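You operate a simulated robot arm through the tools that you are given. There is no shell and no other tool. Be economical: measure what you need, move in short steps, check, and stop when the job is done.

The job below is to be done with a simulated two-armed robot. You get a single attempt, and the scene is never put back.

## Task
Pick up the green tall roll from the clear end of the wide table with one hand, pass it to the other hand and put it on the bench top right of the wooden press.

It is judged by the outcome, as a careful person would: the job done as asked, and still so three seconds after it is handed in. It fails if anything else is knocked over, pushed out of place, dropped, spilled or broken.

## Robot
Two 7-joint arms with two-finger parallel grippers on one trunk, on a base that drives. Base frame: it is fixed to the floor where the robot stands at the start and does not move with it; the origin is under the middle of the robot, x ahead of it, y to its left, z up. Readings come in cm, degrees, newtons and seconds.
The left shoulder is at the start at [6, 14.7, 54.3], the right one opposite. With the tool pointing down near the work surface each hand reaches from about 10 to 64 cm from the robot's upright axis, wherever it stands, measured 20 degrees to its own side. Places, roughly: bench top right of the wooden press (29x17 cm) [320, -346, 90]. Payload 3.43 kg a hand.
The TCP of each hand is the grasp point between the finger pads, 3 cm short of the fingertips. In the tool frame z runs along the fingers and y along their closing line. Largest opening 9.4 cm; finger width 2.8, thickness 1; the body of the gripper, 5 by 9.6 cm, starts 5.5 cm behind the TCP.
Orientation is that of the tool frame in the base frame, as a unit quaternion [w, x, y, z]. With the fingers straight down and closing along the base's y, the tool's x points along the base's -x, its y along +y and its z along -z.

## Interface
- The arms move only by the tool jog_arm. It takes "left_rows", "right_rows" or both (then of equal length, played together; a hand with none holds still); each is a list of rows, each an object (a shift or turn left out is 0, a gripper value left out holds the last) with "xyz": the shift along the base's x, y, z in cm, a list of three; "turn": the turn, a rotation vector about the base's x, y, z in degrees, a list of three; "jaw": the closure, from 0 (fully open) to 1 (shut). In form: [{"xyz": [tx, ty, tz], "turn": [rx, ry, rz], "jaw": jaw}, ...]. A call has 1 to 8 rows; each row shifts and turns the commanded pose from where the row before left it. Each row takes 0.2 s and may step no farther than 5 cm and 8.6 degrees from the row before; otherwise, or with a gripper value out of range, the whole call is refused. A pose out of reach is approached as far as the arm can. The call stops where the force on the tool passes 40 N (or 10 N more than at its start, if that is more) or the arm is blocked; 0.2 s more then pass. Each finger travels about 7.2 cm/s and halts on what it meets, pressing with about 32 N; the grip force reading is that of the motor and also rises with nothing between the fingers. The clock runs only during rows and for 0.2 s after the last one: add rows that do not move to give the fingers time. It gives the time, the measured TCP pose, the force on the tool (base axes), the opening and the grip force at its end, in the units of the frame above (readings bear some noise), with the torque about the TCP (base axes, N m) and any sound that the robot's microphone picked up.
- Cameras (640 x 400 px; columns grow to the right, rows downward): "scene" is now at [7.26, -1.85, 118.09]; the picture's right is [-0.24, -0.97, 0.00], its down [-0.47, 0.12, -0.88] and it looks along [0.85, -0.21, -0.48] (base axes); focal length 252 px, centre (320, 200). "left" rides on the left gripper at [7.6, -1.4, -10.3] in its tool frame; the picture's right is [0.18, 0.98, 0.00], its down [-0.75, 0.14, -0.64] and it looks along [-0.63, 0.12, 0.77] (tool axes); focal length 243 px, centre (320, 200). "right" rides on the right gripper at [7.6, 1.4, -10.3] in its tool frame; the picture's right is [-0.18, 0.98, 0.00], its down [-0.75, -0.14, -0.64] and it looks along [-0.63, -0.12, 0.77] (tool axes); focal length 243 px, centre (320, 200). There is no depth. A picture from a camera that has moved, and an enlarged one, comes with that camera's place and axes in the base frame and with its lens. The place of the scene camera against the robot may be out by one fixed shift of up to 1.8 cm in any direction.
- grab_frame(camera): a new picture of that camera. It takes no simulated time.
- raise_lower(by): slides the trunk up (or, below 0, down) by that many cm; the arms and the scene camera ride with it, the base frame stays. It gives what a move gives, with no picture.
- roll_base(legs): drives the robot by 1 to 6 legs, each [ahead, left, turn to the left] in cm, cm and degrees, along the robot's own axes; the way and the turn of a leg run together, so that a leg with both is an arc; at most 150 cm and 180 degrees a leg. The arms and the cameras ride along, it lands a little off, and it stops where it bumps. It gives what a move gives.
- turn_head(pan, tilt): turns the head with the scene camera to pan (to the left, within 86 degrees either way) and tilt (down, from -29 to 69), counted from straight ahead of the robot. It gives what a move gives.
- inspect(camera, box): a new picture of the part [left, top, right, bottom] of that camera's present view, enlarged. It takes no simulated time.
- hand_in(): hands the job in; it is judged then, once.

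Work in short steps. Places have to be worked out from the pictures, the camera data and where the tool is seen: move nearer, look again, correct. Check each grasp and each placing, and mend what went wrong. You have 120 turns and 88 pictures in all, those below and enlarged ones among them. Open the grippers and draw the arms clear of the work before you hand the job in, unless the task says otherwise; then end with one line.

The tools are called after "Call:" by a JSON object that holds its "op" and its "data". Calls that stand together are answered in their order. jog_arm: Moves the arms, as the interface text tells. Its arguments: {"type":"object","properties":{"left_rows":{"type":"array","items":{"type":"object","properties":{"xyz":{"type":"array","items":{"type":"number"}},"turn":{"type":"array","items":{"type":"number"}},"jaw":{"type":"number"}}}},"right_rows":{"type":"array","items":{"type":"object","properties":{"xyz":{"type":"array","items":{"type":"number"}},"turn":{"type":"array","items":{"type":"number"}},"jaw":{"type":"number"}}}}},"required":[]} The other tools are called the same way: raise_lower (by) slides the trunk up or down; roll_base (legs) drives the base; turn_head (pan, tilt) turns the head that bears the scene camera; grab_frame (camera) takes a picture; inspect (camera, box) takes an enlarged picture of a part of a camera's view; hand_in () hands the job in.

At the start:

```text
t: 0.0
left_tool_pos: [30.36, 6.67, 99.96]
left_tool_rot: [0.001, 0.0, 1.0, 0.0]
left_force: [0.2, -0.1, 0.3]
left_ft_torque: [0.0, 0.01, 0.03]
left_gripper_width: 9.41
left_finger_force: 0.0
right_tool_pos: [32.38, -20.18, 99.85]
right_tool_rot: [0.001, 0.0, 1.0, 0.0]
right_force: [-0.5, -0.1, 0.5]
right_ft_torque: [-0.04, 0.01, 0.0]
right_gripper_width: 9.42
right_finger_force: 0.0
trunk travel left (down, up): [-25.0, 0.0]
robot x, y, heading: [-0.12, -0.09, -0.1]
head pan, tilt: [-13.9, 28.8]
```

scene: 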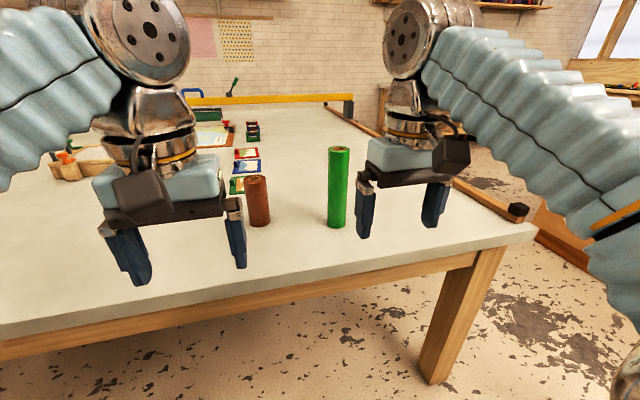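
right: 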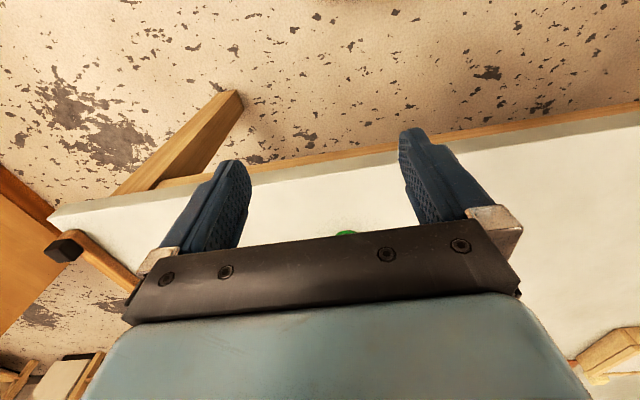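
left: 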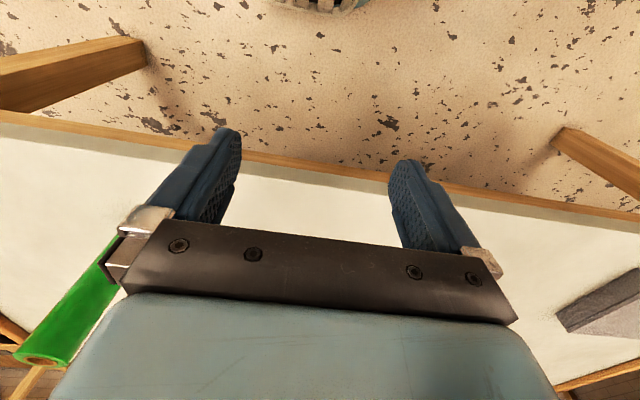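

The green roll stands about 65 cm ahead of me, a little to the right. I'll look around towards the bench first, then come back to the table.

Call:
{"op": "turn_head", "data": {"pan": -47, "tilt": 10}}

Call:
{"op": "grab_frame", "data": {"camera": "scene"}}

Call:
{"op": "turn_head", "data": {"pan": -80, "tilt": 25}}

Call:
{"op": "grab_frame", "data": {"camera": "scene"}}

```text
t: 1.0
left_tool_pos: [30.37, 6.68, 99.93]
left_tool_rot: [0.002, 0.0, 1.0, -0.001]
left_force: [-0.2, 0.1, -0.3]
left_ft_torque: [-0.01, 0.02, -0.03]
left_gripper_width: 9.4
left_finger_force: 0.1
right_tool_pos: [32.43, -20.13, 99.9]
right_tool_rot: [0.001, 0.0, 1.0, 0.0]
right_force: [0.8, 0.9, 0.2]
right_ft_torque: [0.02, 0.02, -0.02]
right_gripper_width: 9.4
right_finger_force: 0.0
trunk travel left (down, up): [-25.0, 0.0]
robot x, y, heading: [-0.04, 0.05, -0.2]
head pan, tilt: [-47.0, 10.0]
```

```text
84 pictures are left
camera scene: at [4.79, -6.46, 121.12], right [-0.73, -0.68, 0.0], down [-0.12, 0.13, -0.98], along [0.67, -0.72, -0.17], focal length 252 px, centre (320, 200)
```

scene: 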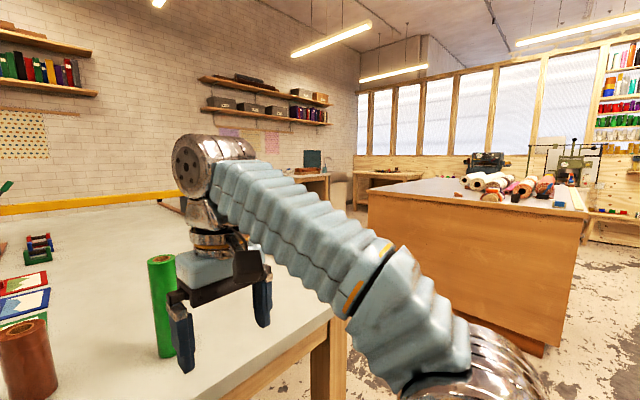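

```text
t: 2.0
left_tool_pos: [30.57, 6.65, 99.92]
left_tool_rot: [0.001, 0.0, 1.0, -0.001]
left_force: [-0.2, -0.6, -0.4]
left_ft_torque: [0.0, 0.01, 0.0]
left_gripper_width: 9.36
left_finger_force: 0.2
right_tool_pos: [32.35, -20.07, 99.82]
right_tool_rot: [0.001, -0.001, 1.0, 0.0]
right_force: [-0.7, -0.1, 0.3]
right_ft_torque: [-0.01, -0.05, 0.02]
right_gripper_width: 9.38
right_finger_force: 0.1
trunk travel left (down, up): [-25.0, 0.0]
robot x, y, heading: [-0.2, 0.02, 0.1]
head pan, tilt: [-80.0, 25.0]
```

```text
83 pictures are left
camera scene: at [0.05, -8.73, 118.7], right [-0.98, -0.17, 0.0], down [-0.07, 0.42, -0.91], along [0.16, -0.89, -0.42], focal length 252 px, centre (320, 200)
```

scene: 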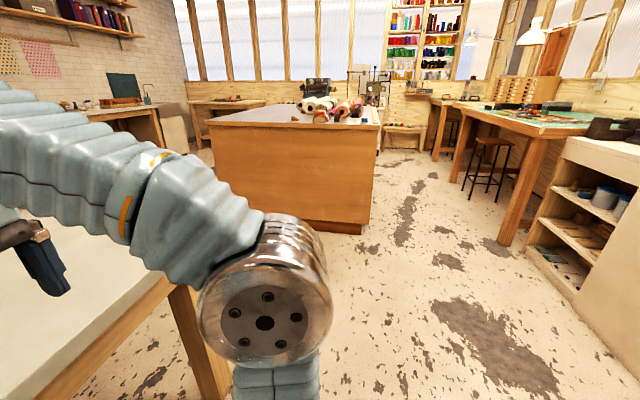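

The destination should be around pixel (320,172) in the pan −47 view. I'll zoom on that.

Call:
{"op": "turn_head", "data": {"pan": -47, "tilt": 10}}

Call:
{"op": "inspect", "data": {"camera": "scene", "box": [240, 120, 440, 245]}}

```text
t: 2.9
left_tool_pos: [30.46, 6.7, 99.98]
left_tool_rot: [0.002, -0.001, 1.0, -0.001]
left_force: [0.1, -0.8, -0.1]
left_ft_torque: [0.02, -0.01, -0.02]
left_gripper_width: 9.42
left_finger_force: 0.1
right_tool_pos: [32.44, -20.14, 99.94]
right_tool_rot: [0.001, 0.0, 1.0, -0.001]
right_force: [0.8, -0.1, 0.4]
right_ft_torque: [0.0, -0.03, -0.01]
right_gripper_width: 9.42
right_finger_force: 0.1
trunk travel left (down, up): [-25.0, 0.0]
robot x, y, heading: [-0.0, 0.06, 0.3]
head pan, tilt: [-47.0, 10.0]
```

```text
3.20 times, centred on (340, 182) of scene
camera zoom: at [4.78, -6.47, 121.13], right [-0.73, -0.68, 0.0], down [-0.12, 0.13, -0.98], along [0.67, -0.72, -0.17], focal length 806 px, centre (256, 256)
```

zoom: 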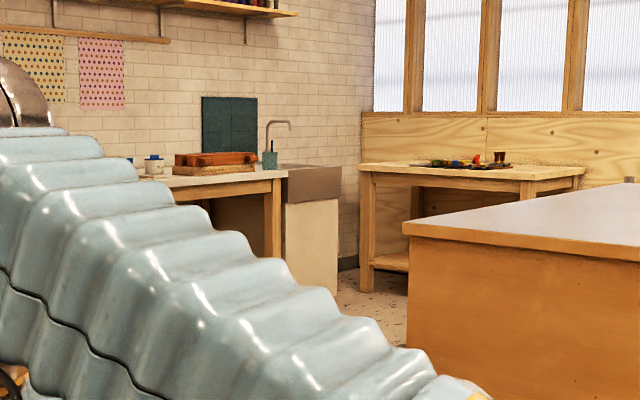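

Triangulating the head and left-wrist views puts the green roll's top near (57.5, -19, 101), on a table at z≈82. It is about 4.6 cm thick and 20 cm tall. My plan:
- The left hand grips it high on a slant.
- The right hand takes it low and places it.

First I'll strafe right so the roll is in front of the left arm.

Call:
{"op": "roll_base", "data": {"legs": [[0, -26, 0]]}}

Call:
{"op": "turn_head", "data": {"pan": 5, "tilt": 32}}

Call:
{"op": "grab_frame", "data": {"camera": "scene"}}

```text
t: 4.8
left_tool_pos: [30.5, -19.49, 99.95]
left_tool_rot: [0.001, -0.001, 1.0, -0.001]
left_force: [-0.4, 0.2, 0.2]
left_ft_torque: [0.03, 0.02, 0.03]
left_gripper_width: 9.41
left_finger_force: 0.0
right_tool_pos: [32.42, -46.23, 99.89]
right_tool_rot: [0.0, -0.001, 1.0, 0.0]
right_force: [0.3, -0.5, 0.1]
right_ft_torque: [0.0, 0.0, -0.01]
right_gripper_width: 9.4
right_finger_force: 0.0
trunk travel left (down, up): [-25.0, 0.0]
robot x, y, heading: [0.08, -26.23, -0.1]
head pan, tilt: [-47.0, 10.0]
```

```text
t: 6.0
left_tool_pos: [30.47, -19.51, 99.95]
left_tool_rot: [0.002, -0.002, 1.0, -0.002]
left_force: [0.1, -0.4, -0.5]
left_ft_torque: [0.01, -0.02, -0.02]
left_gripper_width: 9.36
left_finger_force: 0.0
right_tool_pos: [32.36, -46.27, 99.86]
right_tool_rot: [0.001, -0.001, 1.0, 0.001]
right_force: [-0.7, -0.2, 0.2]
right_ft_torque: [-0.01, 0.02, 0.04]
right_gripper_width: 9.39
right_finger_force: 0.0
trunk travel left (down, up): [-25.0, 0.0]
robot x, y, heading: [0.13, -26.15, 0.2]
head pan, tilt: [5.0, 32.0]
```

```text
81 pictures are left
camera scene: at [7.38, -25.1, 117.58], right [0.09, -1.0, 0.0], down [-0.53, -0.05, -0.85], along [0.84, 0.07, -0.53], focal length 252 px, centre (320, 200)
```

scene: 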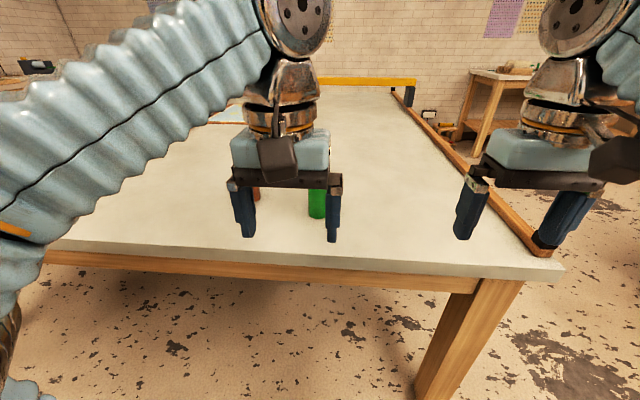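

The roll's base works out at about (57, -20). I'll pitch the left hand to about 30° below horizontal while moving it slightly forward, stopping short of the roll.

Call:
{"op": "jog_arm", "data": {"left_rows": [{"xyz": [1.2, 0, 0], "turn": [0, -8.5, 0], "jaw": 0}, {"xyz": [1.2, 0, 0], "turn": [0, -8.5, 0]}, {"xyz": [1.2, 0, 0], "turn": [0, -8.5, 0]}, {"xyz": [1.2, 0, 0], "turn": [0, -8.5, 0]}, {"xyz": [1.2, 0, 0], "turn": [0, -8.5, 0]}, {"xyz": [1.2, 0, 0], "turn": [0, -8.5, 0]}, {"xyz": [1.2, 0, 0], "turn": [0, -8.5, 0]}, {}]}}

Call:
{"op": "grab_frame", "data": {"camera": "scene"}}

Call:
{"op": "grab_frame", "data": {"camera": "left"}}

```text
t: 7.8
left_tool_pos: [38.89, -19.41, 99.92]
left_tool_rot: [0.498, 0.0, 0.867, -0.001]
left_force: [-0.5, -0.7, 0.1]
left_ft_torque: [-0.03, -0.02, 0.01]
left_gripper_width: 9.4
left_finger_force: 0.1
right_tool_pos: [32.15, -46.3, 99.97]
right_tool_rot: [0.001, -0.002, 1.0, -0.001]
right_force: [0.0, -0.1, -0.9]
right_ft_torque: [-0.01, 0.01, 0.02]
right_gripper_width: 9.4
right_finger_force: 0.0
trunk travel left (down, up): [-25.0, 0.0]
robot x, y, heading: [0.17, -26.08, 0.3]
head pan, tilt: [5.0, 32.0]
```

```text
80 pictures are left
camera scene: at [7.38, -25.09, 117.58], right [0.09, -1.0, 0.0], down [-0.53, -0.05, -0.85], along [0.84, 0.07, -0.53], focal length 252 px, centre (320, 200)
```

scene: 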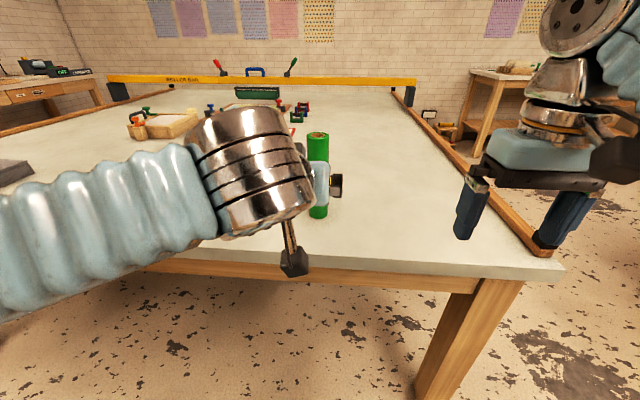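

```text
79 pictures are left
camera left: at [26.11, -20.91, 98.66], right [-0.09, 0.98, -0.16], down [-0.17, 0.14, 0.97], along [0.98, 0.12, 0.16], focal length 243 px, centre (320, 200)
```

left: 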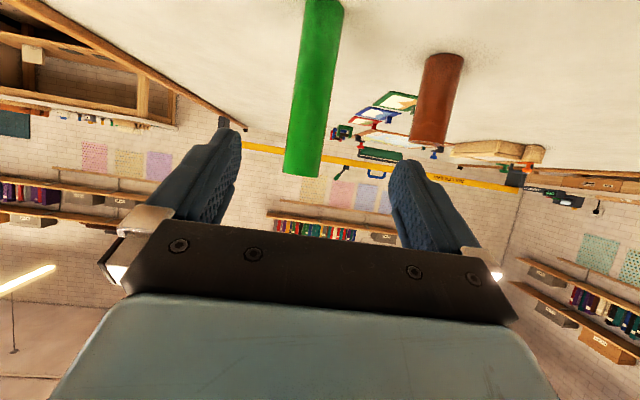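

The wrist view puts the roll axis at about (57, -20) with its top at z≈100.7. I'll yaw the left hand 25° to the right, line it up on that approach line and drop to z≈97.

Call:
{"op": "jog_arm", "data": {"left_rows": [{"xyz": [0.4, 2.3, -1], "turn": [0, 0, -8.4]}, {"xyz": [0.4, 2.4, -1], "turn": [0, 0, -8.4]}, {"xyz": [0.4, 2.3, -1], "turn": [0, 0, -8.2]}, {}]}}

Call:
{"op": "grab_frame", "data": {"camera": "left"}}

```text
t: 8.8
left_tool_pos: [39.97, -12.51, 97.09]
left_tool_rot: [0.485, 0.187, 0.847, -0.11]
left_force: [-0.6, -0.1, -0.9]
left_ft_torque: [-0.02, -0.03, -0.02]
left_gripper_width: 9.38
left_finger_force: 0.1
right_tool_pos: [32.37, -46.27, 99.93]
right_tool_rot: [0.0, -0.001, 1.0, -0.001]
right_force: [0.8, 0.5, 0.3]
right_ft_torque: [-0.03, -0.01, 0.01]
right_gripper_width: 9.41
right_finger_force: 0.0
trunk travel left (down, up): [-25.0, 0.0]
robot x, y, heading: [0.08, -25.95, 0.2]
head pan, tilt: [5.0, 32.0]
```

```text
78 pictures are left
camera left: at [27.86, -8.39, 95.7], right [0.33, 0.93, -0.16], down [-0.1, 0.2, 0.97], along [0.94, -0.31, 0.16], focal length 243 px, centre (320, 200)
```

left: 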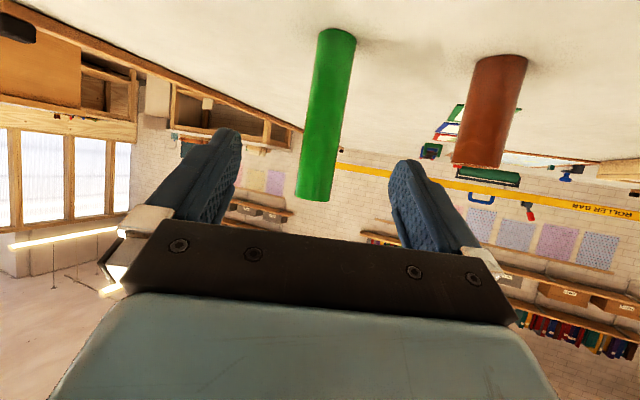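

The two views intersect near x≈58.5–59.5, y≈-20. I'll advance 12 cm along the pointing direction with a small left correction and look again.

Call:
{"op": "jog_arm", "data": {"left_rows": [{"xyz": [3.6, -1.3, 0]}, {"xyz": [3.6, -1.3, 0]}, {"xyz": [3.6, -1.3, 0]}, {}]}}

Call:
{"op": "grab_frame", "data": {"camera": "left"}}

Call:
{"op": "grab_frame", "data": {"camera": "scene"}}

```text
t: 9.8
left_tool_pos: [51.04, -16.36, 96.92]
left_tool_rot: [0.486, 0.186, 0.847, -0.108]
left_force: [0.7, -0.2, -0.6]
left_ft_torque: [-0.01, -0.01, -0.02]
left_gripper_width: 9.4
left_finger_force: 0.1
right_tool_pos: [32.41, -46.34, 100.0]
right_tool_rot: [0.0, 0.0, 1.0, 0.001]
right_force: [-0.1, 0.2, 0.1]
right_ft_torque: [0.02, -0.01, 0.01]
right_gripper_width: 9.39
right_finger_force: 0.0
trunk travel left (down, up): [-25.0, 0.0]
robot x, y, heading: [0.12, -26.43, 0.0]
head pan, tilt: [5.0, 32.0]
```

```text
77 pictures are left
camera left: at [38.84, -12.27, 95.69], right [0.33, 0.93, -0.16], down [-0.1, 0.2, 0.97], along [0.94, -0.31, 0.16], focal length 243 px, centre (320, 200)
```

left: 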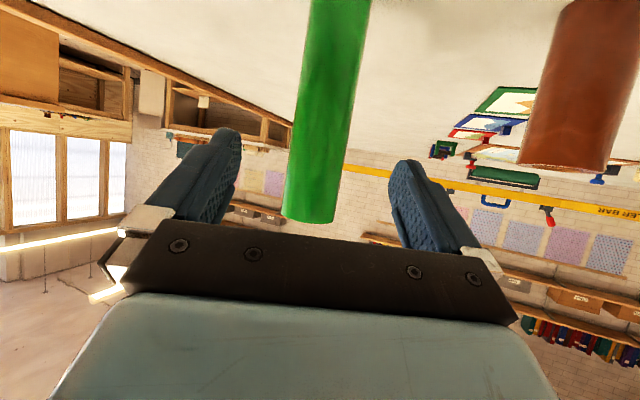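

```text
76 pictures are left
camera scene: at [7.4, -25.1, 117.58], right [0.09, -1.0, 0.0], down [-0.53, -0.05, -0.85], along [0.84, 0.07, -0.53], focal length 252 px, centre (320, 200)
```

scene: 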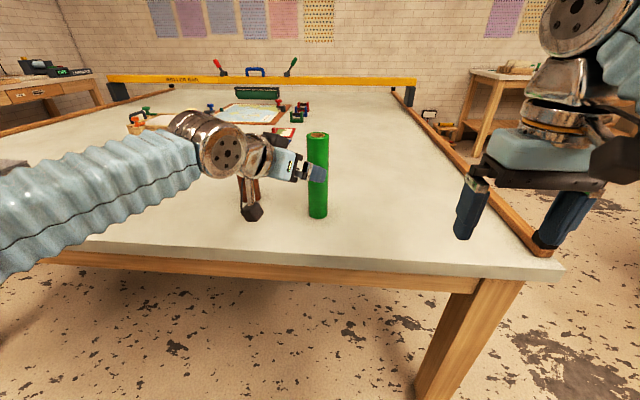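

The roll axis is now near (58.2, -18.9). I'll advance so the pads straddle it, just short of centring the TCP, and check.

Call:
{"op": "jog_arm", "data": {"left_rows": [{"xyz": [2.1, -0.7, 0]}, {"xyz": [2.1, -0.7, 0]}, {"xyz": [2.0, -0.7, 0]}, {}]}}

Call:
{"op": "grab_frame", "data": {"camera": "left"}}

Call:
{"op": "inspect", "data": {"camera": "scene", "box": [220, 100, 400, 240]}}

```text
t: 10.8
left_tool_pos: [57.1, -18.47, 97.02]
left_tool_rot: [0.485, 0.188, 0.847, -0.109]
left_force: [0.3, 0.4, 0.0]
left_ft_torque: [0.01, 0.02, 0.01]
left_gripper_width: 9.38
left_finger_force: 0.1
right_tool_pos: [32.35, -46.33, 100.05]
right_tool_rot: [0.002, -0.001, 1.0, 0.001]
right_force: [0.1, 0.6, 0.0]
right_ft_torque: [0.01, 0.0, 0.0]
right_gripper_width: 9.42
right_finger_force: 0.1
trunk travel left (down, up): [-25.0, 0.0]
robot x, y, heading: [-0.22, -26.11, 0.1]
head pan, tilt: [5.0, 32.0]
```

```text
75 pictures are left
camera left: at [44.95, -14.41, 95.69], right [0.33, 0.93, -0.16], down [-0.1, 0.2, 0.97], along [0.94, -0.31, 0.16], focal length 243 px, centre (320, 200)
```

left: 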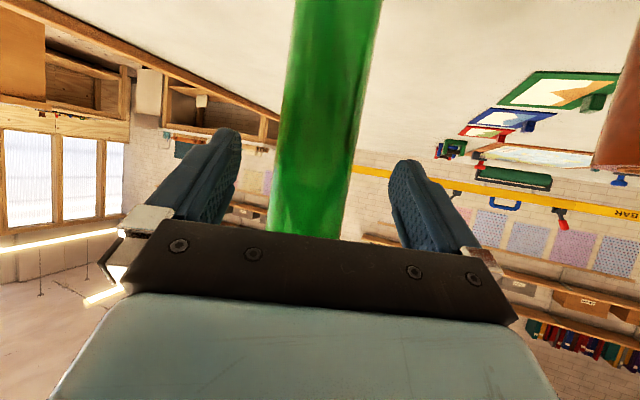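

```text
2.86 times, centred on (310, 170) of scene
camera zoom: at [7.39, -25.1, 117.58], right [0.09, -1.0, 0.0], down [-0.53, -0.05, -0.85], along [0.84, 0.07, -0.53], focal length 720 px, centre (349, 286)
```

zoom: 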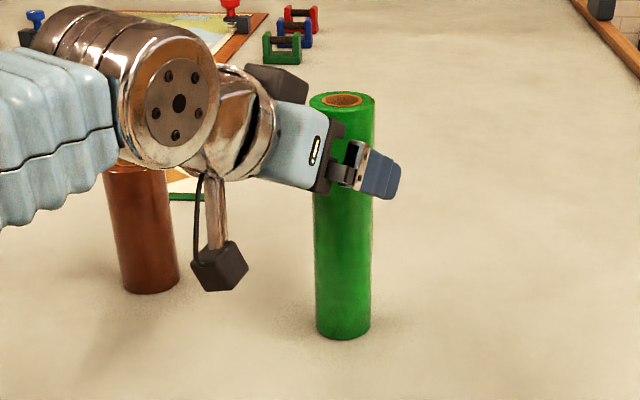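

The roll is between the pads with about 1 cm of depth margin. Closing the left gripper.

Call:
{"op": "jog_arm", "data": {"left_rows": [{"jaw": 1}, {}, {}, {}, {}]}}

Call:
{"op": "grab_frame", "data": {"camera": "left"}}

```text
t: 12.0
left_tool_pos: [56.96, -18.49, 97.02]
left_tool_rot: [0.485, 0.188, 0.847, -0.109]
left_force: [0.0, -0.9, 0.6]
left_ft_torque: [-0.08, -0.1, -0.05]
left_gripper_width: 5.01
left_finger_force: 32.0
right_tool_pos: [32.4, -46.36, 99.93]
right_tool_rot: [0.001, -0.002, 1.0, 0.001]
right_force: [-0.3, 0.5, -0.4]
right_ft_torque: [0.01, 0.03, -0.01]
right_gripper_width: 9.39
right_finger_force: 0.0
trunk travel left (down, up): [-25.0, 0.0]
robot x, y, heading: [-0.08, -25.98, 0.5]
head pan, tilt: [5.0, 32.0]
```

```text
73 pictures are left
camera left: at [44.91, -14.41, 95.7], right [0.33, 0.93, -0.16], down [-0.1, 0.2, 0.97], along [0.94, -0.31, 0.16], focal length 243 px, centre (320, 200)
```

left: 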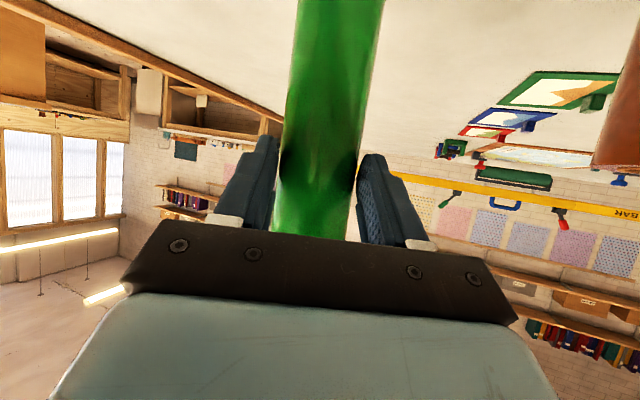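

Gripped: the width is 5.0 cm at 32 N. Lifting straight up first.

Call:
{"op": "jog_arm", "data": {"left_rows": [{"xyz": [0, 0, 1.5]}, {"xyz": [0, 0, 2.5]}, {"xyz": [0, 0, 3]}, {"xyz": [0, 0, 3]}, {}]}}

Call:
{"op": "grab_frame", "data": {"camera": "scene"}}

```text
t: 13.2
left_tool_pos: [57.03, -18.34, 107.0]
left_tool_rot: [0.485, 0.187, 0.847, -0.108]
left_force: [-0.8, 0.0, -5.0]
left_ft_torque: [0.05, 0.09, -0.02]
left_gripper_width: 4.98
left_finger_force: 32.0
right_tool_pos: [32.37, -46.31, 99.95]
right_tool_rot: [0.0, -0.001, 1.0, 0.001]
right_force: [-0.8, 0.9, -0.3]
right_ft_torque: [0.01, -0.03, -0.01]
right_gripper_width: 9.42
right_finger_force: 0.1
trunk travel left (down, up): [-25.0, 0.0]
robot x, y, heading: [-0.15, -26.5, -0.1]
head pan, tilt: [5.0, 32.0]
```

```text
72 pictures are left
camera scene: at [7.41, -25.09, 117.58], right [0.09, -1.0, 0.0], down [-0.53, -0.05, -0.85], along [0.84, 0.07, -0.53], focal length 252 px, centre (320, 200)
```

scene: 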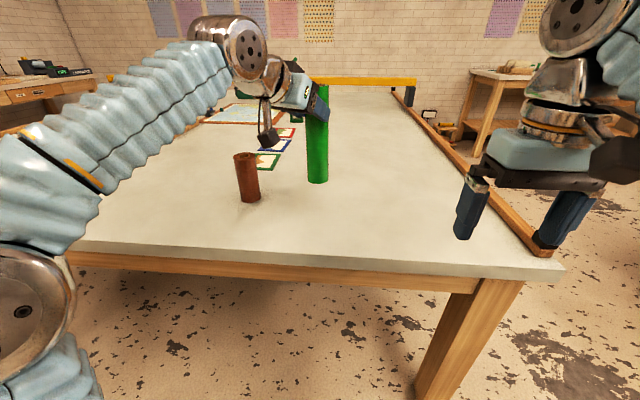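

Lifted cleanly with the roll upright. Now I'll bring it nearer and centre it, while pitching the right hand to the same slant.

Call:
{"op": "jog_arm", "data": {"left_rows": [{"xyz": [-2, -0.7, 0]}, {"xyz": [-2, -0.7, 0]}, {"xyz": [-2, -0.7, 0]}, {"xyz": [-2, -0.7, 0]}, {"xyz": [-2, -0.7, 0]}, {"xyz": [-2, -0.7, 0]}, {}, {}], "right_rows": [{"turn": [0, -8.5, 0], "jaw": 0}, {"turn": [0, -8.5, 0]}, {"turn": [0, -8.5, 0]}, {"turn": [0, -8.5, 0]}, {"turn": [0, -8.5, 0]}, {"turn": [0, -8.5, 0]}, {"turn": [0, -8.5, 0]}, {}]}}

Call:
{"op": "jog_arm", "data": {"right_rows": [{"turn": [0, 0, 8]}, {"turn": [0, 0, 8]}, {"turn": [0, 0, 8]}, {"turn": [0, 0, 8]}, {"turn": [0, 0, 8]}, {}]}}

Call:
{"op": "grab_frame", "data": {"camera": "scene"}}

Call:
{"op": "grab_frame", "data": {"camera": "right"}}

```text
t: 15.0
left_tool_pos: [45.1, -22.8, 107.14]
left_tool_rot: [0.485, 0.187, 0.847, -0.108]
left_force: [-0.6, 0.8, -4.7]
left_ft_torque: [0.06, 0.11, -0.01]
left_gripper_width: 4.96
left_finger_force: 31.8
right_tool_pos: [32.38, -46.31, 99.91]
right_tool_rot: [0.498, 0.001, 0.867, -0.001]
right_force: [0.0, -0.2, -0.1]
right_ft_torque: [-0.01, -0.02, 0.03]
right_gripper_width: 9.41
right_finger_force: 0.0
trunk travel left (down, up): [-25.0, 0.0]
robot x, y, heading: [-0.25, -26.11, 0.2]
head pan, tilt: [5.0, 32.0]
```

```text
t: 16.4
left_tool_pos: [45.02, -22.78, 107.09]
left_tool_rot: [0.485, 0.188, 0.847, -0.109]
left_force: [0.2, -0.4, -4.1]
left_ft_torque: [0.03, 0.15, 0.02]
left_gripper_width: 4.96
left_finger_force: 32.0
right_tool_pos: [32.45, -46.37, 99.84]
right_tool_rot: [0.467, -0.299, 0.815, 0.17]
right_force: [0.3, -1.5, 0.4]
right_ft_torque: [0.0, 0.02, -0.02]
right_gripper_width: 9.39
right_finger_force: 0.1
trunk travel left (down, up): [-25.0, 0.0]
robot x, y, heading: [0.12, -26.59, 0.0]
head pan, tilt: [5.0, 32.0]
```

```text
71 pictures are left
camera scene: at [7.41, -25.1, 117.58], right [0.09, -1.0, 0.0], down [-0.53, -0.05, -0.85], along [0.84, 0.08, -0.53], focal length 252 px, centre (320, 200)
```

scene: 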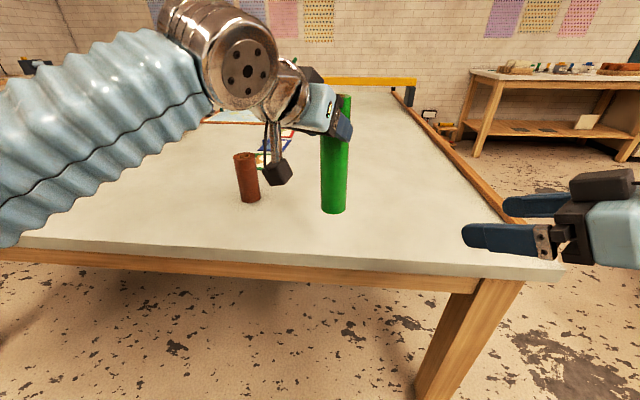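

```text
70 pictures are left
camera right: at [21.72, -53.47, 98.55], right [-0.56, 0.81, 0.16], down [-0.04, -0.22, 0.98], along [0.83, 0.54, 0.16], focal length 243 px, centre (320, 200)
```

right: 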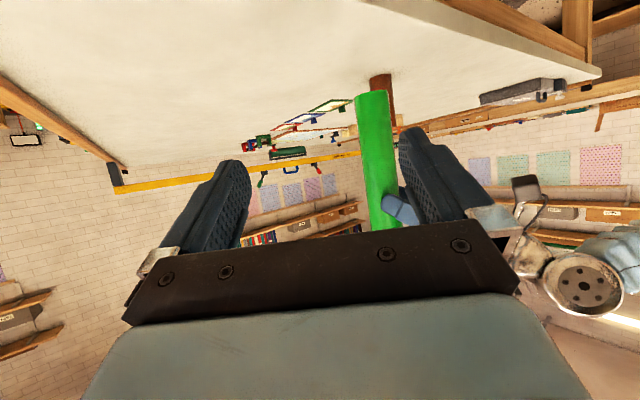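

The roll's axis is about (47.5, -24) with its base near z 91.5. I'll line the right hand up 15 cm short of it, aimed at the lower part.

Call:
{"op": "jog_arm", "data": {"right_rows": [{"xyz": [0.9, 3.2, -0.4]}, {"xyz": [0.9, 3.2, -0.4]}, {"xyz": [0.9, 3.2, -0.5]}, {"xyz": [0.9, 3.2, -0.5]}, {}]}}

Call:
{"op": "grab_frame", "data": {"camera": "right"}}

Call:
{"op": "grab_frame", "data": {"camera": "scene"}}

```text
t: 17.6
left_tool_pos: [45.02, -22.76, 106.92]
left_tool_rot: [0.484, 0.188, 0.848, -0.109]
left_force: [0.8, 0.1, -4.5]
left_ft_torque: [0.06, 0.13, 0.04]
left_gripper_width: 5.01
left_finger_force: 31.9
right_tool_pos: [36.08, -33.61, 97.96]
right_tool_rot: [0.467, -0.297, 0.815, 0.17]
right_force: [-0.1, 0.2, 0.5]
right_ft_torque: [0.01, 0.01, 0.0]
right_gripper_width: 9.44
right_finger_force: 0.1
trunk travel left (down, up): [-25.0, 0.0]
robot x, y, heading: [0.23, -26.29, 0.2]
head pan, tilt: [5.0, 32.0]
```

```text
69 pictures are left
camera right: at [25.34, -40.66, 96.71], right [-0.56, 0.81, 0.16], down [-0.04, -0.22, 0.98], along [0.83, 0.54, 0.16], focal length 243 px, centre (320, 200)
```

right: 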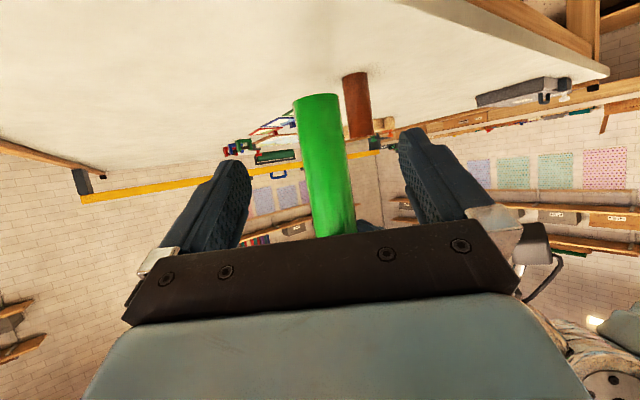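

```text
68 pictures are left
camera scene: at [7.41, -25.08, 117.58], right [0.09, -1.0, 0.0], down [-0.53, -0.05, -0.85], along [0.84, 0.07, -0.53], focal length 252 px, centre (320, 200)
```

scene: 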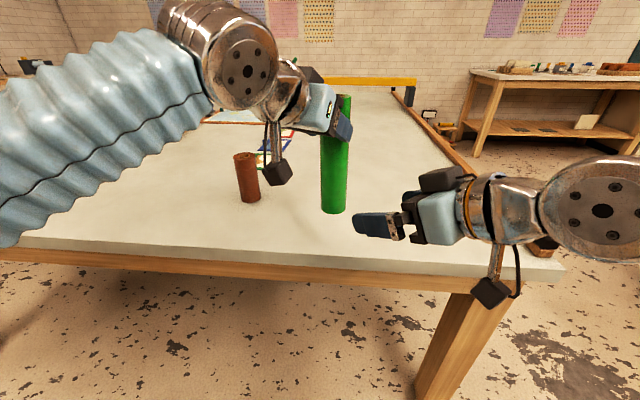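

The hand lines up with the roll's axis at about (48.7, -23.6). I'll advance 10 cm, lowering 1 cm, then check.

Call:
{"op": "jog_arm", "data": {"right_rows": [{"xyz": [2.55, 2.05, -0.4]}, {"xyz": [2.55, 2.05, -0.3]}, {"xyz": [2.55, 2.05, -0.3]}, {}]}}

Call:
{"op": "grab_frame", "data": {"camera": "right"}}

Call:
{"op": "inspect", "data": {"camera": "scene", "box": [220, 60, 460, 260]}}

```text
t: 18.6
left_tool_pos: [45.14, -22.76, 107.04]
left_tool_rot: [0.485, 0.188, 0.847, -0.109]
left_force: [-0.2, 0.1, -4.5]
left_ft_torque: [0.05, 0.13, -0.02]
left_gripper_width: 4.97
left_finger_force: 32.0
right_tool_pos: [43.68, -27.46, 97.13]
right_tool_rot: [0.466, -0.298, 0.816, 0.169]
right_force: [-0.1, -0.2, 0.3]
right_ft_torque: [-0.01, -0.02, 0.02]
right_gripper_width: 9.43
right_finger_force: 0.0
trunk travel left (down, up): [-25.0, 0.0]
robot x, y, heading: [0.28, -26.5, -0.1]
head pan, tilt: [5.0, 32.0]
```

```text
67 pictures are left
camera right: at [32.96, -34.55, 95.74], right [-0.56, 0.81, 0.16], down [-0.04, -0.22, 0.98], along [0.83, 0.54, 0.16], focal length 243 px, centre (320, 200)
```

right: 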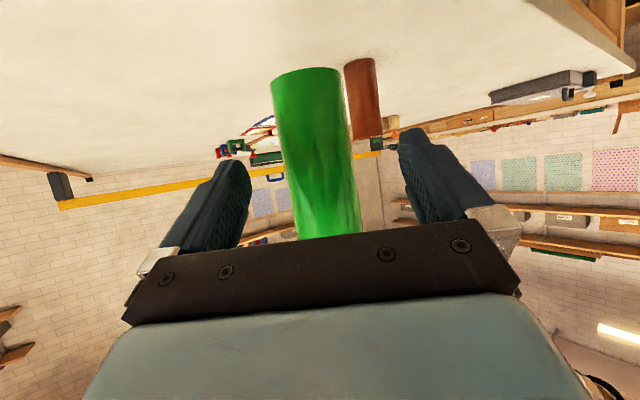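

```text
2.00 times, centred on (340, 160) of scene
camera zoom: at [7.42, -25.08, 117.58], right [0.09, -1.0, 0.0], down [-0.53, -0.05, -0.85], along [0.84, 0.07, -0.53], focal length 504 px, centre (280, 280)
```

zoom: 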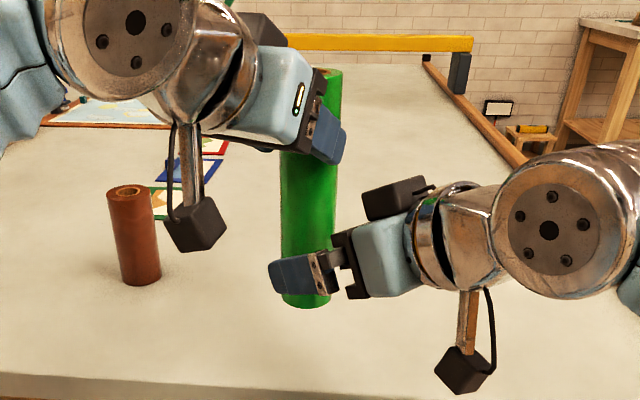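

The alignment is good and the hands are clear of each other. Final 4.5 cm advance.

Call:
{"op": "jog_arm", "data": {"right_rows": [{"xyz": [1.8, 1.4, 0]}, {"xyz": [1.7, 1.3, 0]}, {}]}}

Call:
{"op": "grab_frame", "data": {"camera": "right"}}

Call:
{"op": "inspect", "data": {"camera": "scene", "box": [220, 60, 460, 260]}}

```text
t: 19.4
left_tool_pos: [45.18, -22.71, 107.03]
left_tool_rot: [0.485, 0.188, 0.847, -0.109]
left_force: [0.2, 0.4, -4.0]
left_ft_torque: [0.08, 0.17, -0.06]
left_gripper_width: 4.98
left_finger_force: 32.2
right_tool_pos: [47.06, -24.75, 97.2]
right_tool_rot: [0.467, -0.297, 0.815, 0.17]
right_force: [-0.8, 0.0, -0.1]
right_ft_torque: [0.01, 0.03, -0.04]
right_gripper_width: 9.42
right_finger_force: 0.1
trunk travel left (down, up): [-25.0, 0.0]
robot x, y, heading: [0.2, -26.18, 0.1]
head pan, tilt: [5.0, 32.0]
```

```text
65 pictures are left
camera right: at [36.41, -31.86, 95.74], right [-0.56, 0.81, 0.16], down [-0.04, -0.22, 0.98], along [0.83, 0.54, 0.16], focal length 243 px, centre (320, 200)
```

right: 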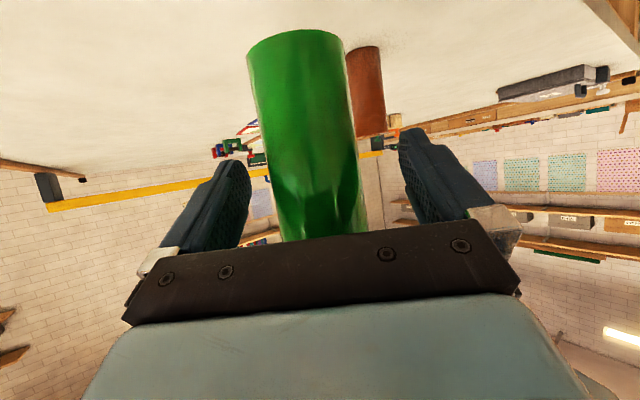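

```text
2.00 times, centred on (340, 160) of scene
camera zoom: at [7.42, -25.08, 117.58], right [0.09, -1.0, 0.0], down [-0.53, -0.05, -0.85], along [0.84, 0.07, -0.53], focal length 504 px, centre (280, 280)
```

zoom: 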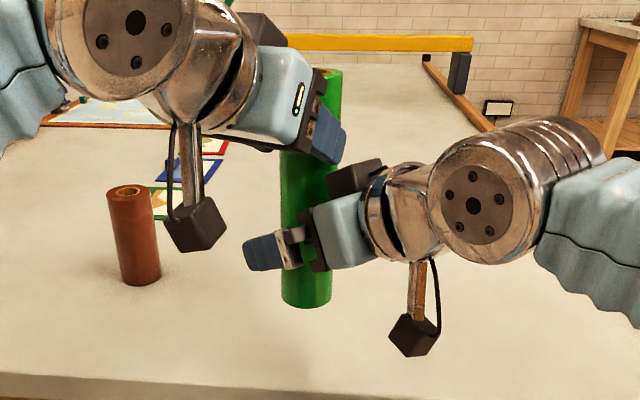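

The depth is right, but the roll sits about 0.6 cm towards one finger. I'll shift to centre it and close the right gripper.

Call:
{"op": "jog_arm", "data": {"right_rows": [{"xyz": [0.35, -0.45, 0]}, {}, {"jaw": 1}, {}, {}, {}, {}]}}

Call:
{"op": "grab_frame", "data": {"camera": "right"}}

```text
t: 21.0
left_tool_pos: [45.05, -22.77, 107.16]
left_tool_rot: [0.485, 0.188, 0.847, -0.109]
left_force: [-1.4, -6.7, -2.6]
left_ft_torque: [-0.01, 0.1, -0.32]
left_gripper_width: 4.89
left_finger_force: 32.2
right_tool_pos: [47.47, -25.29, 97.03]
right_tool_rot: [0.467, -0.297, 0.816, 0.169]
right_force: [1.2, 6.0, 0.4]
right_ft_torque: [-0.66, 0.1, 0.14]
right_gripper_width: 5.34
right_finger_force: 32.2
trunk travel left (down, up): [-25.0, 0.0]
robot x, y, heading: [-0.09, -26.35, 0.2]
head pan, tilt: [5.0, 32.0]
```

```text
63 pictures are left
camera right: at [36.79, -32.35, 95.74], right [-0.56, 0.81, 0.16], down [-0.04, -0.22, 0.98], along [0.83, 0.54, 0.15], focal length 243 px, centre (320, 200)
```

right: 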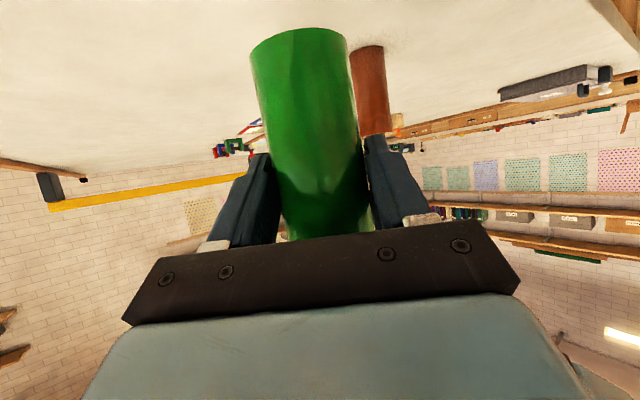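

The right grip holds at 5.34 cm and 32 N, slightly skewed, so it should settle once the left lets go. Opening the left gripper.

Call:
{"op": "jog_arm", "data": {"left_rows": [{"jaw": 0.6}, {"jaw": 0.3}, {"jaw": 0}, {}, {}]}}

Call:
{"op": "grab_frame", "data": {"camera": "scene"}}

Call:
{"op": "grab_frame", "data": {"camera": "left"}}

```text
t: 22.2
left_tool_pos: [45.16, -22.73, 107.17]
left_tool_rot: [0.487, 0.186, 0.847, -0.108]
left_force: [14.3, 25.3, 12.3]
left_ft_torque: [0.0, -0.31, 0.64]
left_gripper_width: 7.77
left_finger_force: 0.2
right_tool_pos: [47.53, -25.25, 97.1]
right_tool_rot: [0.466, -0.297, 0.816, 0.169]
right_force: [-13.7, -24.9, -12.7]
right_ft_torque: [2.17, -1.35, 0.34]
right_gripper_width: 5.35
right_finger_force: 31.9
trunk travel left (down, up): [-25.0, 0.0]
robot x, y, heading: [-0.29, -26.34, 0.2]
head pan, tilt: [5.0, 32.0]
```

```text
62 pictures are left
camera scene: at [7.4, -25.09, 117.58], right [0.09, -1.0, 0.0], down [-0.53, -0.05, -0.85], along [0.84, 0.07, -0.53], focal length 252 px, centre (320, 200)
```

scene: 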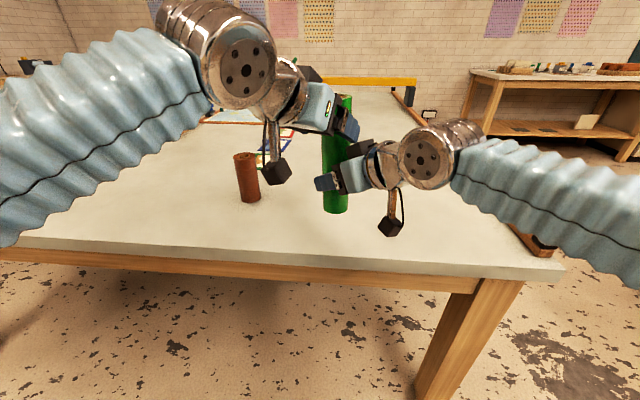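

```text
61 pictures are left
camera left: at [32.96, -18.53, 105.82], right [0.33, 0.93, -0.16], down [-0.1, 0.2, 0.97], along [0.94, -0.3, 0.16], focal length 243 px, centre (320, 200)
```

left: 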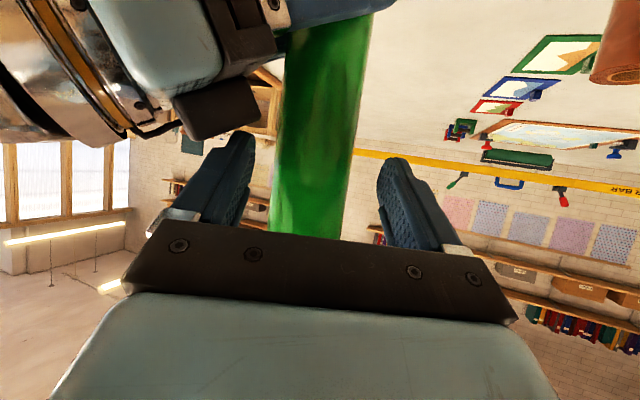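

The left finger is pressing on the black box on top of the right hand (25 N, opening stuck at 7.8). I'll close it slightly to 7 cm to relieve that, then check before backing off.

Call:
{"op": "jog_arm", "data": {"left_rows": [{"jaw": 0.27}, {}, {}]}}

Call:
{"op": "grab_frame", "data": {"camera": "left"}}

```text
t: 23.0
left_tool_pos: [44.98, -22.85, 107.18]
left_tool_rot: [0.486, 0.188, 0.846, -0.111]
left_force: [-0.5, -0.6, 15.4]
left_ft_torque: [-0.81, 0.06, -0.08]
left_gripper_width: 6.89
left_finger_force: 0.1
right_tool_pos: [47.5, -25.27, 97.14]
right_tool_rot: [0.465, -0.299, 0.816, 0.17]
right_force: [0.4, 0.9, -16.7]
right_ft_torque: [0.37, -0.27, 0.04]
right_gripper_width: 5.35
right_finger_force: 32.0
trunk travel left (down, up): [-25.0, 0.0]
robot x, y, heading: [0.25, -25.98, 0.1]
head pan, tilt: [5.0, 32.0]
```

```text
60 pictures are left
camera left: at [32.84, -18.73, 105.81], right [0.33, 0.93, -0.16], down [-0.1, 0.21, 0.97], along [0.94, -0.31, 0.16], focal length 243 px, centre (320, 200)
```

left: 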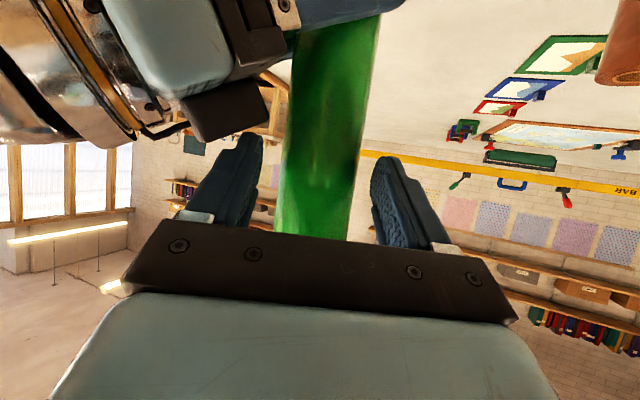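

The side load is gone, but 15 N vertical remains because the left finger rests on that box. I'll raise the left hand 1.5 cm, then back it out along its own direction.

Call:
{"op": "jog_arm", "data": {"left_rows": [{"xyz": [0, 0, 0.7]}, {"xyz": [0, 0, 0.8]}, {}]}}

Call:
{"op": "grab_frame", "data": {"camera": "left"}}

```text
t: 23.8
left_tool_pos: [45.11, -22.69, 108.5]
left_tool_rot: [0.485, 0.188, 0.847, -0.109]
left_force: [0.2, -0.5, -0.1]
left_ft_torque: [0.03, -0.02, 0.0]
left_gripper_width: 6.86
left_finger_force: 0.0
right_tool_pos: [47.31, -25.2, 97.21]
right_tool_rot: [0.467, -0.298, 0.815, 0.17]
right_force: [-0.5, -0.1, -4.1]
right_ft_torque: [-0.02, 0.03, 0.03]
right_gripper_width: 5.33
right_finger_force: 32.5
trunk travel left (down, up): [-25.0, 0.0]
robot x, y, heading: [-0.22, -26.47, 0.2]
head pan, tilt: [5.0, 32.0]
```

```text
59 pictures are left
camera left: at [32.93, -18.64, 107.2], right [0.33, 0.93, -0.16], down [-0.1, 0.2, 0.97], along [0.94, -0.31, 0.16], focal length 243 px, centre (320, 200)
```

left: 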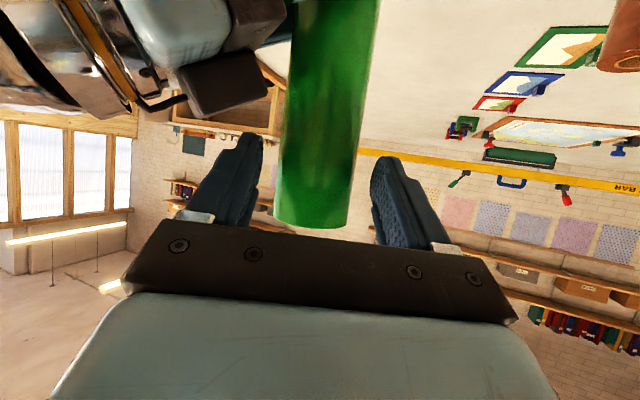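

All contact forces have cleared and the right hand carries the roll's weight. Backing the left hand out and slightly up.

Call:
{"op": "jog_arm", "data": {"left_rows": [{"xyz": [-1.8, 0.85, 0.3]}, {"xyz": [-1.8, 0.85, 0.3]}, {"xyz": [-1.8, 0.85, 0.3]}, {"xyz": [-1.8, 0.85, 0.3]}, {"xyz": [-1.8, 0.85, 0.3]}, {"xyz": [-1.0, 2.5, 0.3]}, {"xyz": [-1.0, 2.5, 0.3]}, {}]}}

Call:
{"op": "grab_frame", "data": {"camera": "scene"}}

Call:
{"op": "grab_frame", "data": {"camera": "left"}}

```text
t: 25.6
left_tool_pos: [33.96, -13.33, 110.52]
left_tool_rot: [0.484, 0.187, 0.848, -0.108]
left_force: [-0.4, -0.6, 0.1]
left_ft_torque: [-0.03, -0.02, 0.04]
left_gripper_width: 6.87
left_finger_force: 0.1
right_tool_pos: [47.43, -25.1, 97.1]
right_tool_rot: [0.466, -0.297, 0.816, 0.169]
right_force: [0.1, 0.0, -5.4]
right_ft_torque: [-0.07, 0.05, -0.04]
right_gripper_width: 5.36
right_finger_force: 32.5
trunk travel left (down, up): [-25.0, 0.0]
robot x, y, heading: [-0.1, -26.15, 0.2]
head pan, tilt: [5.0, 32.0]
```

```text
58 pictures are left
camera scene: at [7.39, -25.07, 117.58], right [0.09, -1.0, 0.0], down [-0.53, -0.05, -0.85], along [0.84, 0.07, -0.53], focal length 252 px, centre (320, 200)
```

scene: 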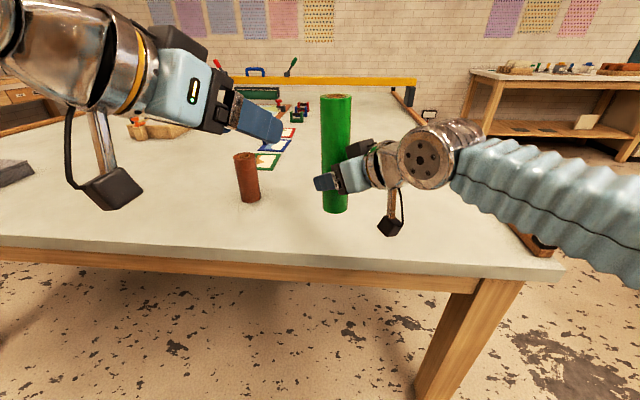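

```text
57 pictures are left
camera left: at [21.83, -9.27, 109.29], right [0.33, 0.93, -0.16], down [-0.1, 0.2, 0.97], along [0.94, -0.31, 0.16], focal length 243 px, centre (320, 200)
```

left: 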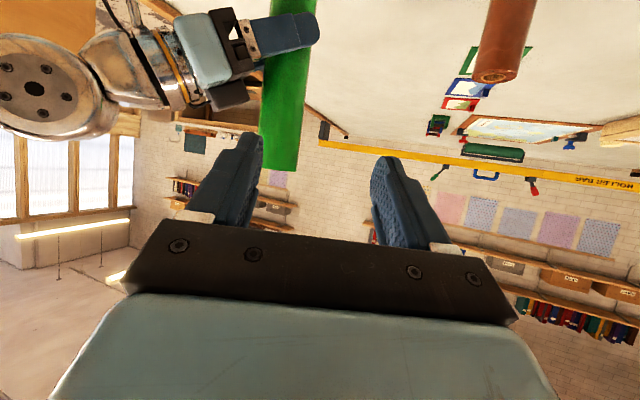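

The handover is complete and the roll is upright in the right hand. I'll pull it in towards the body and raise it for travel, then check both sides for elbow clearance.

Call:
{"op": "jog_arm", "data": {"right_rows": [{"xyz": [-1.5, 0, 1]}, {"xyz": [-2.5, 0, 1]}, {"xyz": [-2.5, 0, 1]}, {"xyz": [-2.5, 0, 1]}, {"xyz": [0, 0, 1]}, {}]}}

Call:
{"op": "turn_head", "data": {"pan": -70, "tilt": 40}}

Call:
{"op": "grab_frame", "data": {"camera": "scene"}}

Call:
{"op": "turn_head", "data": {"pan": 75, "tilt": 45}}

Call:
{"op": "grab_frame", "data": {"camera": "scene"}}

```text
t: 27.0
left_tool_pos: [34.09, -13.36, 110.67]
left_tool_rot: [0.485, 0.188, 0.847, -0.109]
left_force: [0.2, 0.4, 0.1]
left_ft_torque: [-0.04, -0.03, 0.01]
left_gripper_width: 6.88
left_finger_force: 0.0
right_tool_pos: [38.48, -25.27, 102.23]
right_tool_rot: [0.466, -0.297, 0.816, 0.169]
right_force: [-0.6, -0.1, -3.9]
right_ft_torque: [-0.03, 0.01, -0.03]
right_gripper_width: 5.37
right_finger_force: 31.6
trunk travel left (down, up): [-25.0, 0.0]
robot x, y, heading: [-0.02, -26.04, 0.2]
head pan, tilt: [5.0, 32.0]
```

```text
t: 28.5
left_tool_pos: [34.02, -13.36, 110.6]
left_tool_rot: [0.485, 0.188, 0.847, -0.109]
left_force: [0.0, -0.2, -0.3]
left_ft_torque: [0.03, 0.01, 0.03]
left_gripper_width: 6.84
left_finger_force: 0.1
right_tool_pos: [38.5, -25.18, 102.17]
right_tool_rot: [0.466, -0.297, 0.816, 0.169]
right_force: [0.9, 0.4, -4.0]
right_ft_torque: [-0.01, 0.02, 0.08]
right_gripper_width: 5.32
right_finger_force: 31.7
trunk travel left (down, up): [-25.0, 0.0]
robot x, y, heading: [0.23, -26.4, 0.1]
head pan, tilt: [-70.0, 40.0]
```

```text
56 pictures are left
camera scene: at [1.39, -33.86, 116.36], right [-0.94, -0.34, 0.0], down [-0.22, 0.6, -0.77], along [0.26, -0.72, -0.64], focal length 252 px, centre (320, 200)
```

scene: 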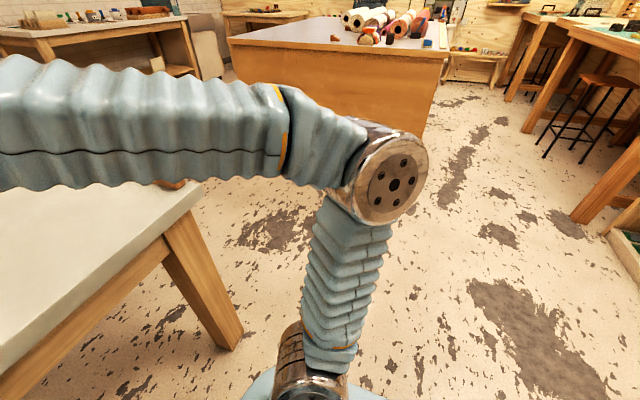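

```text
t: 30.8
left_tool_pos: [33.96, -13.29, 110.62]
left_tool_rot: [0.485, 0.187, 0.847, -0.108]
left_force: [0.2, -0.5, 0.5]
left_ft_torque: [0.0, 0.03, 0.0]
left_gripper_width: 6.84
left_finger_force: 0.0
right_tool_pos: [38.53, -25.16, 102.1]
right_tool_rot: [0.466, -0.298, 0.816, 0.17]
right_force: [0.2, -0.3, -3.7]
right_ft_torque: [-0.03, 0.03, 0.0]
right_gripper_width: 5.33
right_finger_force: 32.4
trunk travel left (down, up): [-25.0, 0.0]
robot x, y, heading: [0.26, -26.1, 0.3]
head pan, tilt: [75.0, 45.0]
```

```text
55 pictures are left
camera scene: at [0.57, -18.02, 115.63], right [0.97, -0.26, 0.0], down [-0.18, -0.68, -0.71], along [0.18, 0.68, -0.71], focal length 252 px, centre (320, 200)
```

scene: 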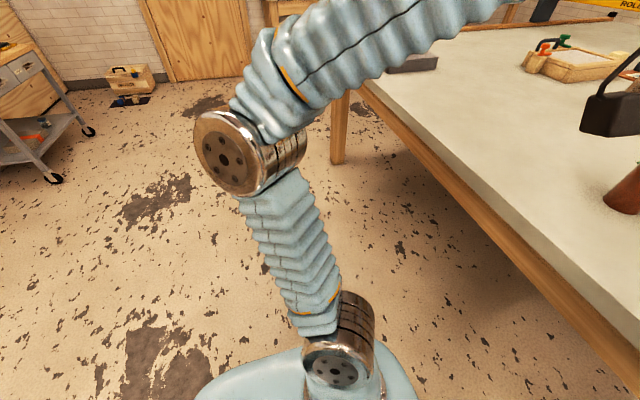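

The elbows reach about 45–50 cm to each side. The aisle between the table (y≈-64) and the island (y≈-206) is about 140 cm, so its middle is near y=-135. Strafing there.

Call:
{"op": "roll_base", "data": {"legs": [[0, -109, 0]]}}

Call:
{"op": "turn_head", "data": {"pan": -15, "tilt": 15}}

Call:
{"op": "grab_frame", "data": {"camera": "scene"}}

```text
t: 36.4
left_tool_pos: [34.04, -123.3, 110.54]
left_tool_rot: [0.485, 0.189, 0.847, -0.11]
left_force: [-0.4, -0.3, 0.8]
left_ft_torque: [-0.05, 0.03, -0.03]
left_gripper_width: 6.85
left_finger_force: 0.1
right_tool_pos: [38.43, -135.18, 102.17]
right_tool_rot: [0.467, -0.296, 0.816, 0.169]
right_force: [-0.2, 0.7, -3.2]
right_ft_torque: [-0.03, 0.05, 0.02]
right_gripper_width: 5.36
right_finger_force: 32.0
trunk travel left (down, up): [-25.0, 0.0]
robot x, y, heading: [0.15, -136.3, -0.4]
head pan, tilt: [75.0, 45.0]
```

```text
t: 38.1
left_tool_pos: [33.96, -123.32, 110.64]
left_tool_rot: [0.485, 0.189, 0.847, -0.11]
left_force: [0.4, -0.7, -1.0]
left_ft_torque: [0.03, -0.01, -0.02]
left_gripper_width: 6.86
left_finger_force: 0.0
right_tool_pos: [38.22, -135.15, 102.17]
right_tool_rot: [0.466, -0.296, 0.817, 0.169]
right_force: [-1.7, -0.2, -4.1]
right_ft_torque: [-0.05, 0.06, 0.01]
right_gripper_width: 5.36
right_finger_force: 32.5
trunk travel left (down, up): [-25.0, 0.0]
robot x, y, heading: [-0.19, -136.15, -0.1]
head pan, tilt: [-15.0, 15.0]
```

```text
54 pictures are left
camera scene: at [7.44, -138.15, 120.31], right [-0.26, -0.97, 0.0], down [-0.25, 0.07, -0.97], along [0.93, -0.25, -0.26], focal length 252 px, centre (320, 200)
```

scene: 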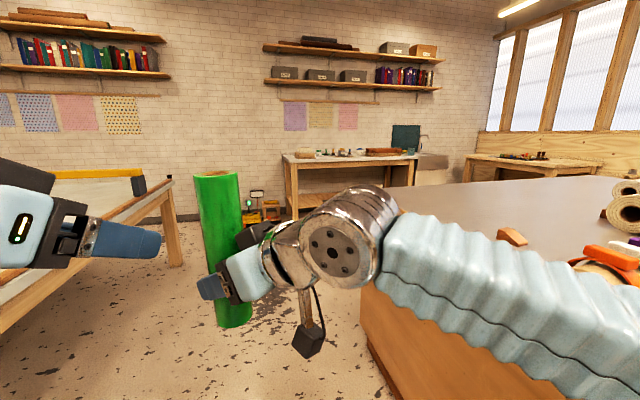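

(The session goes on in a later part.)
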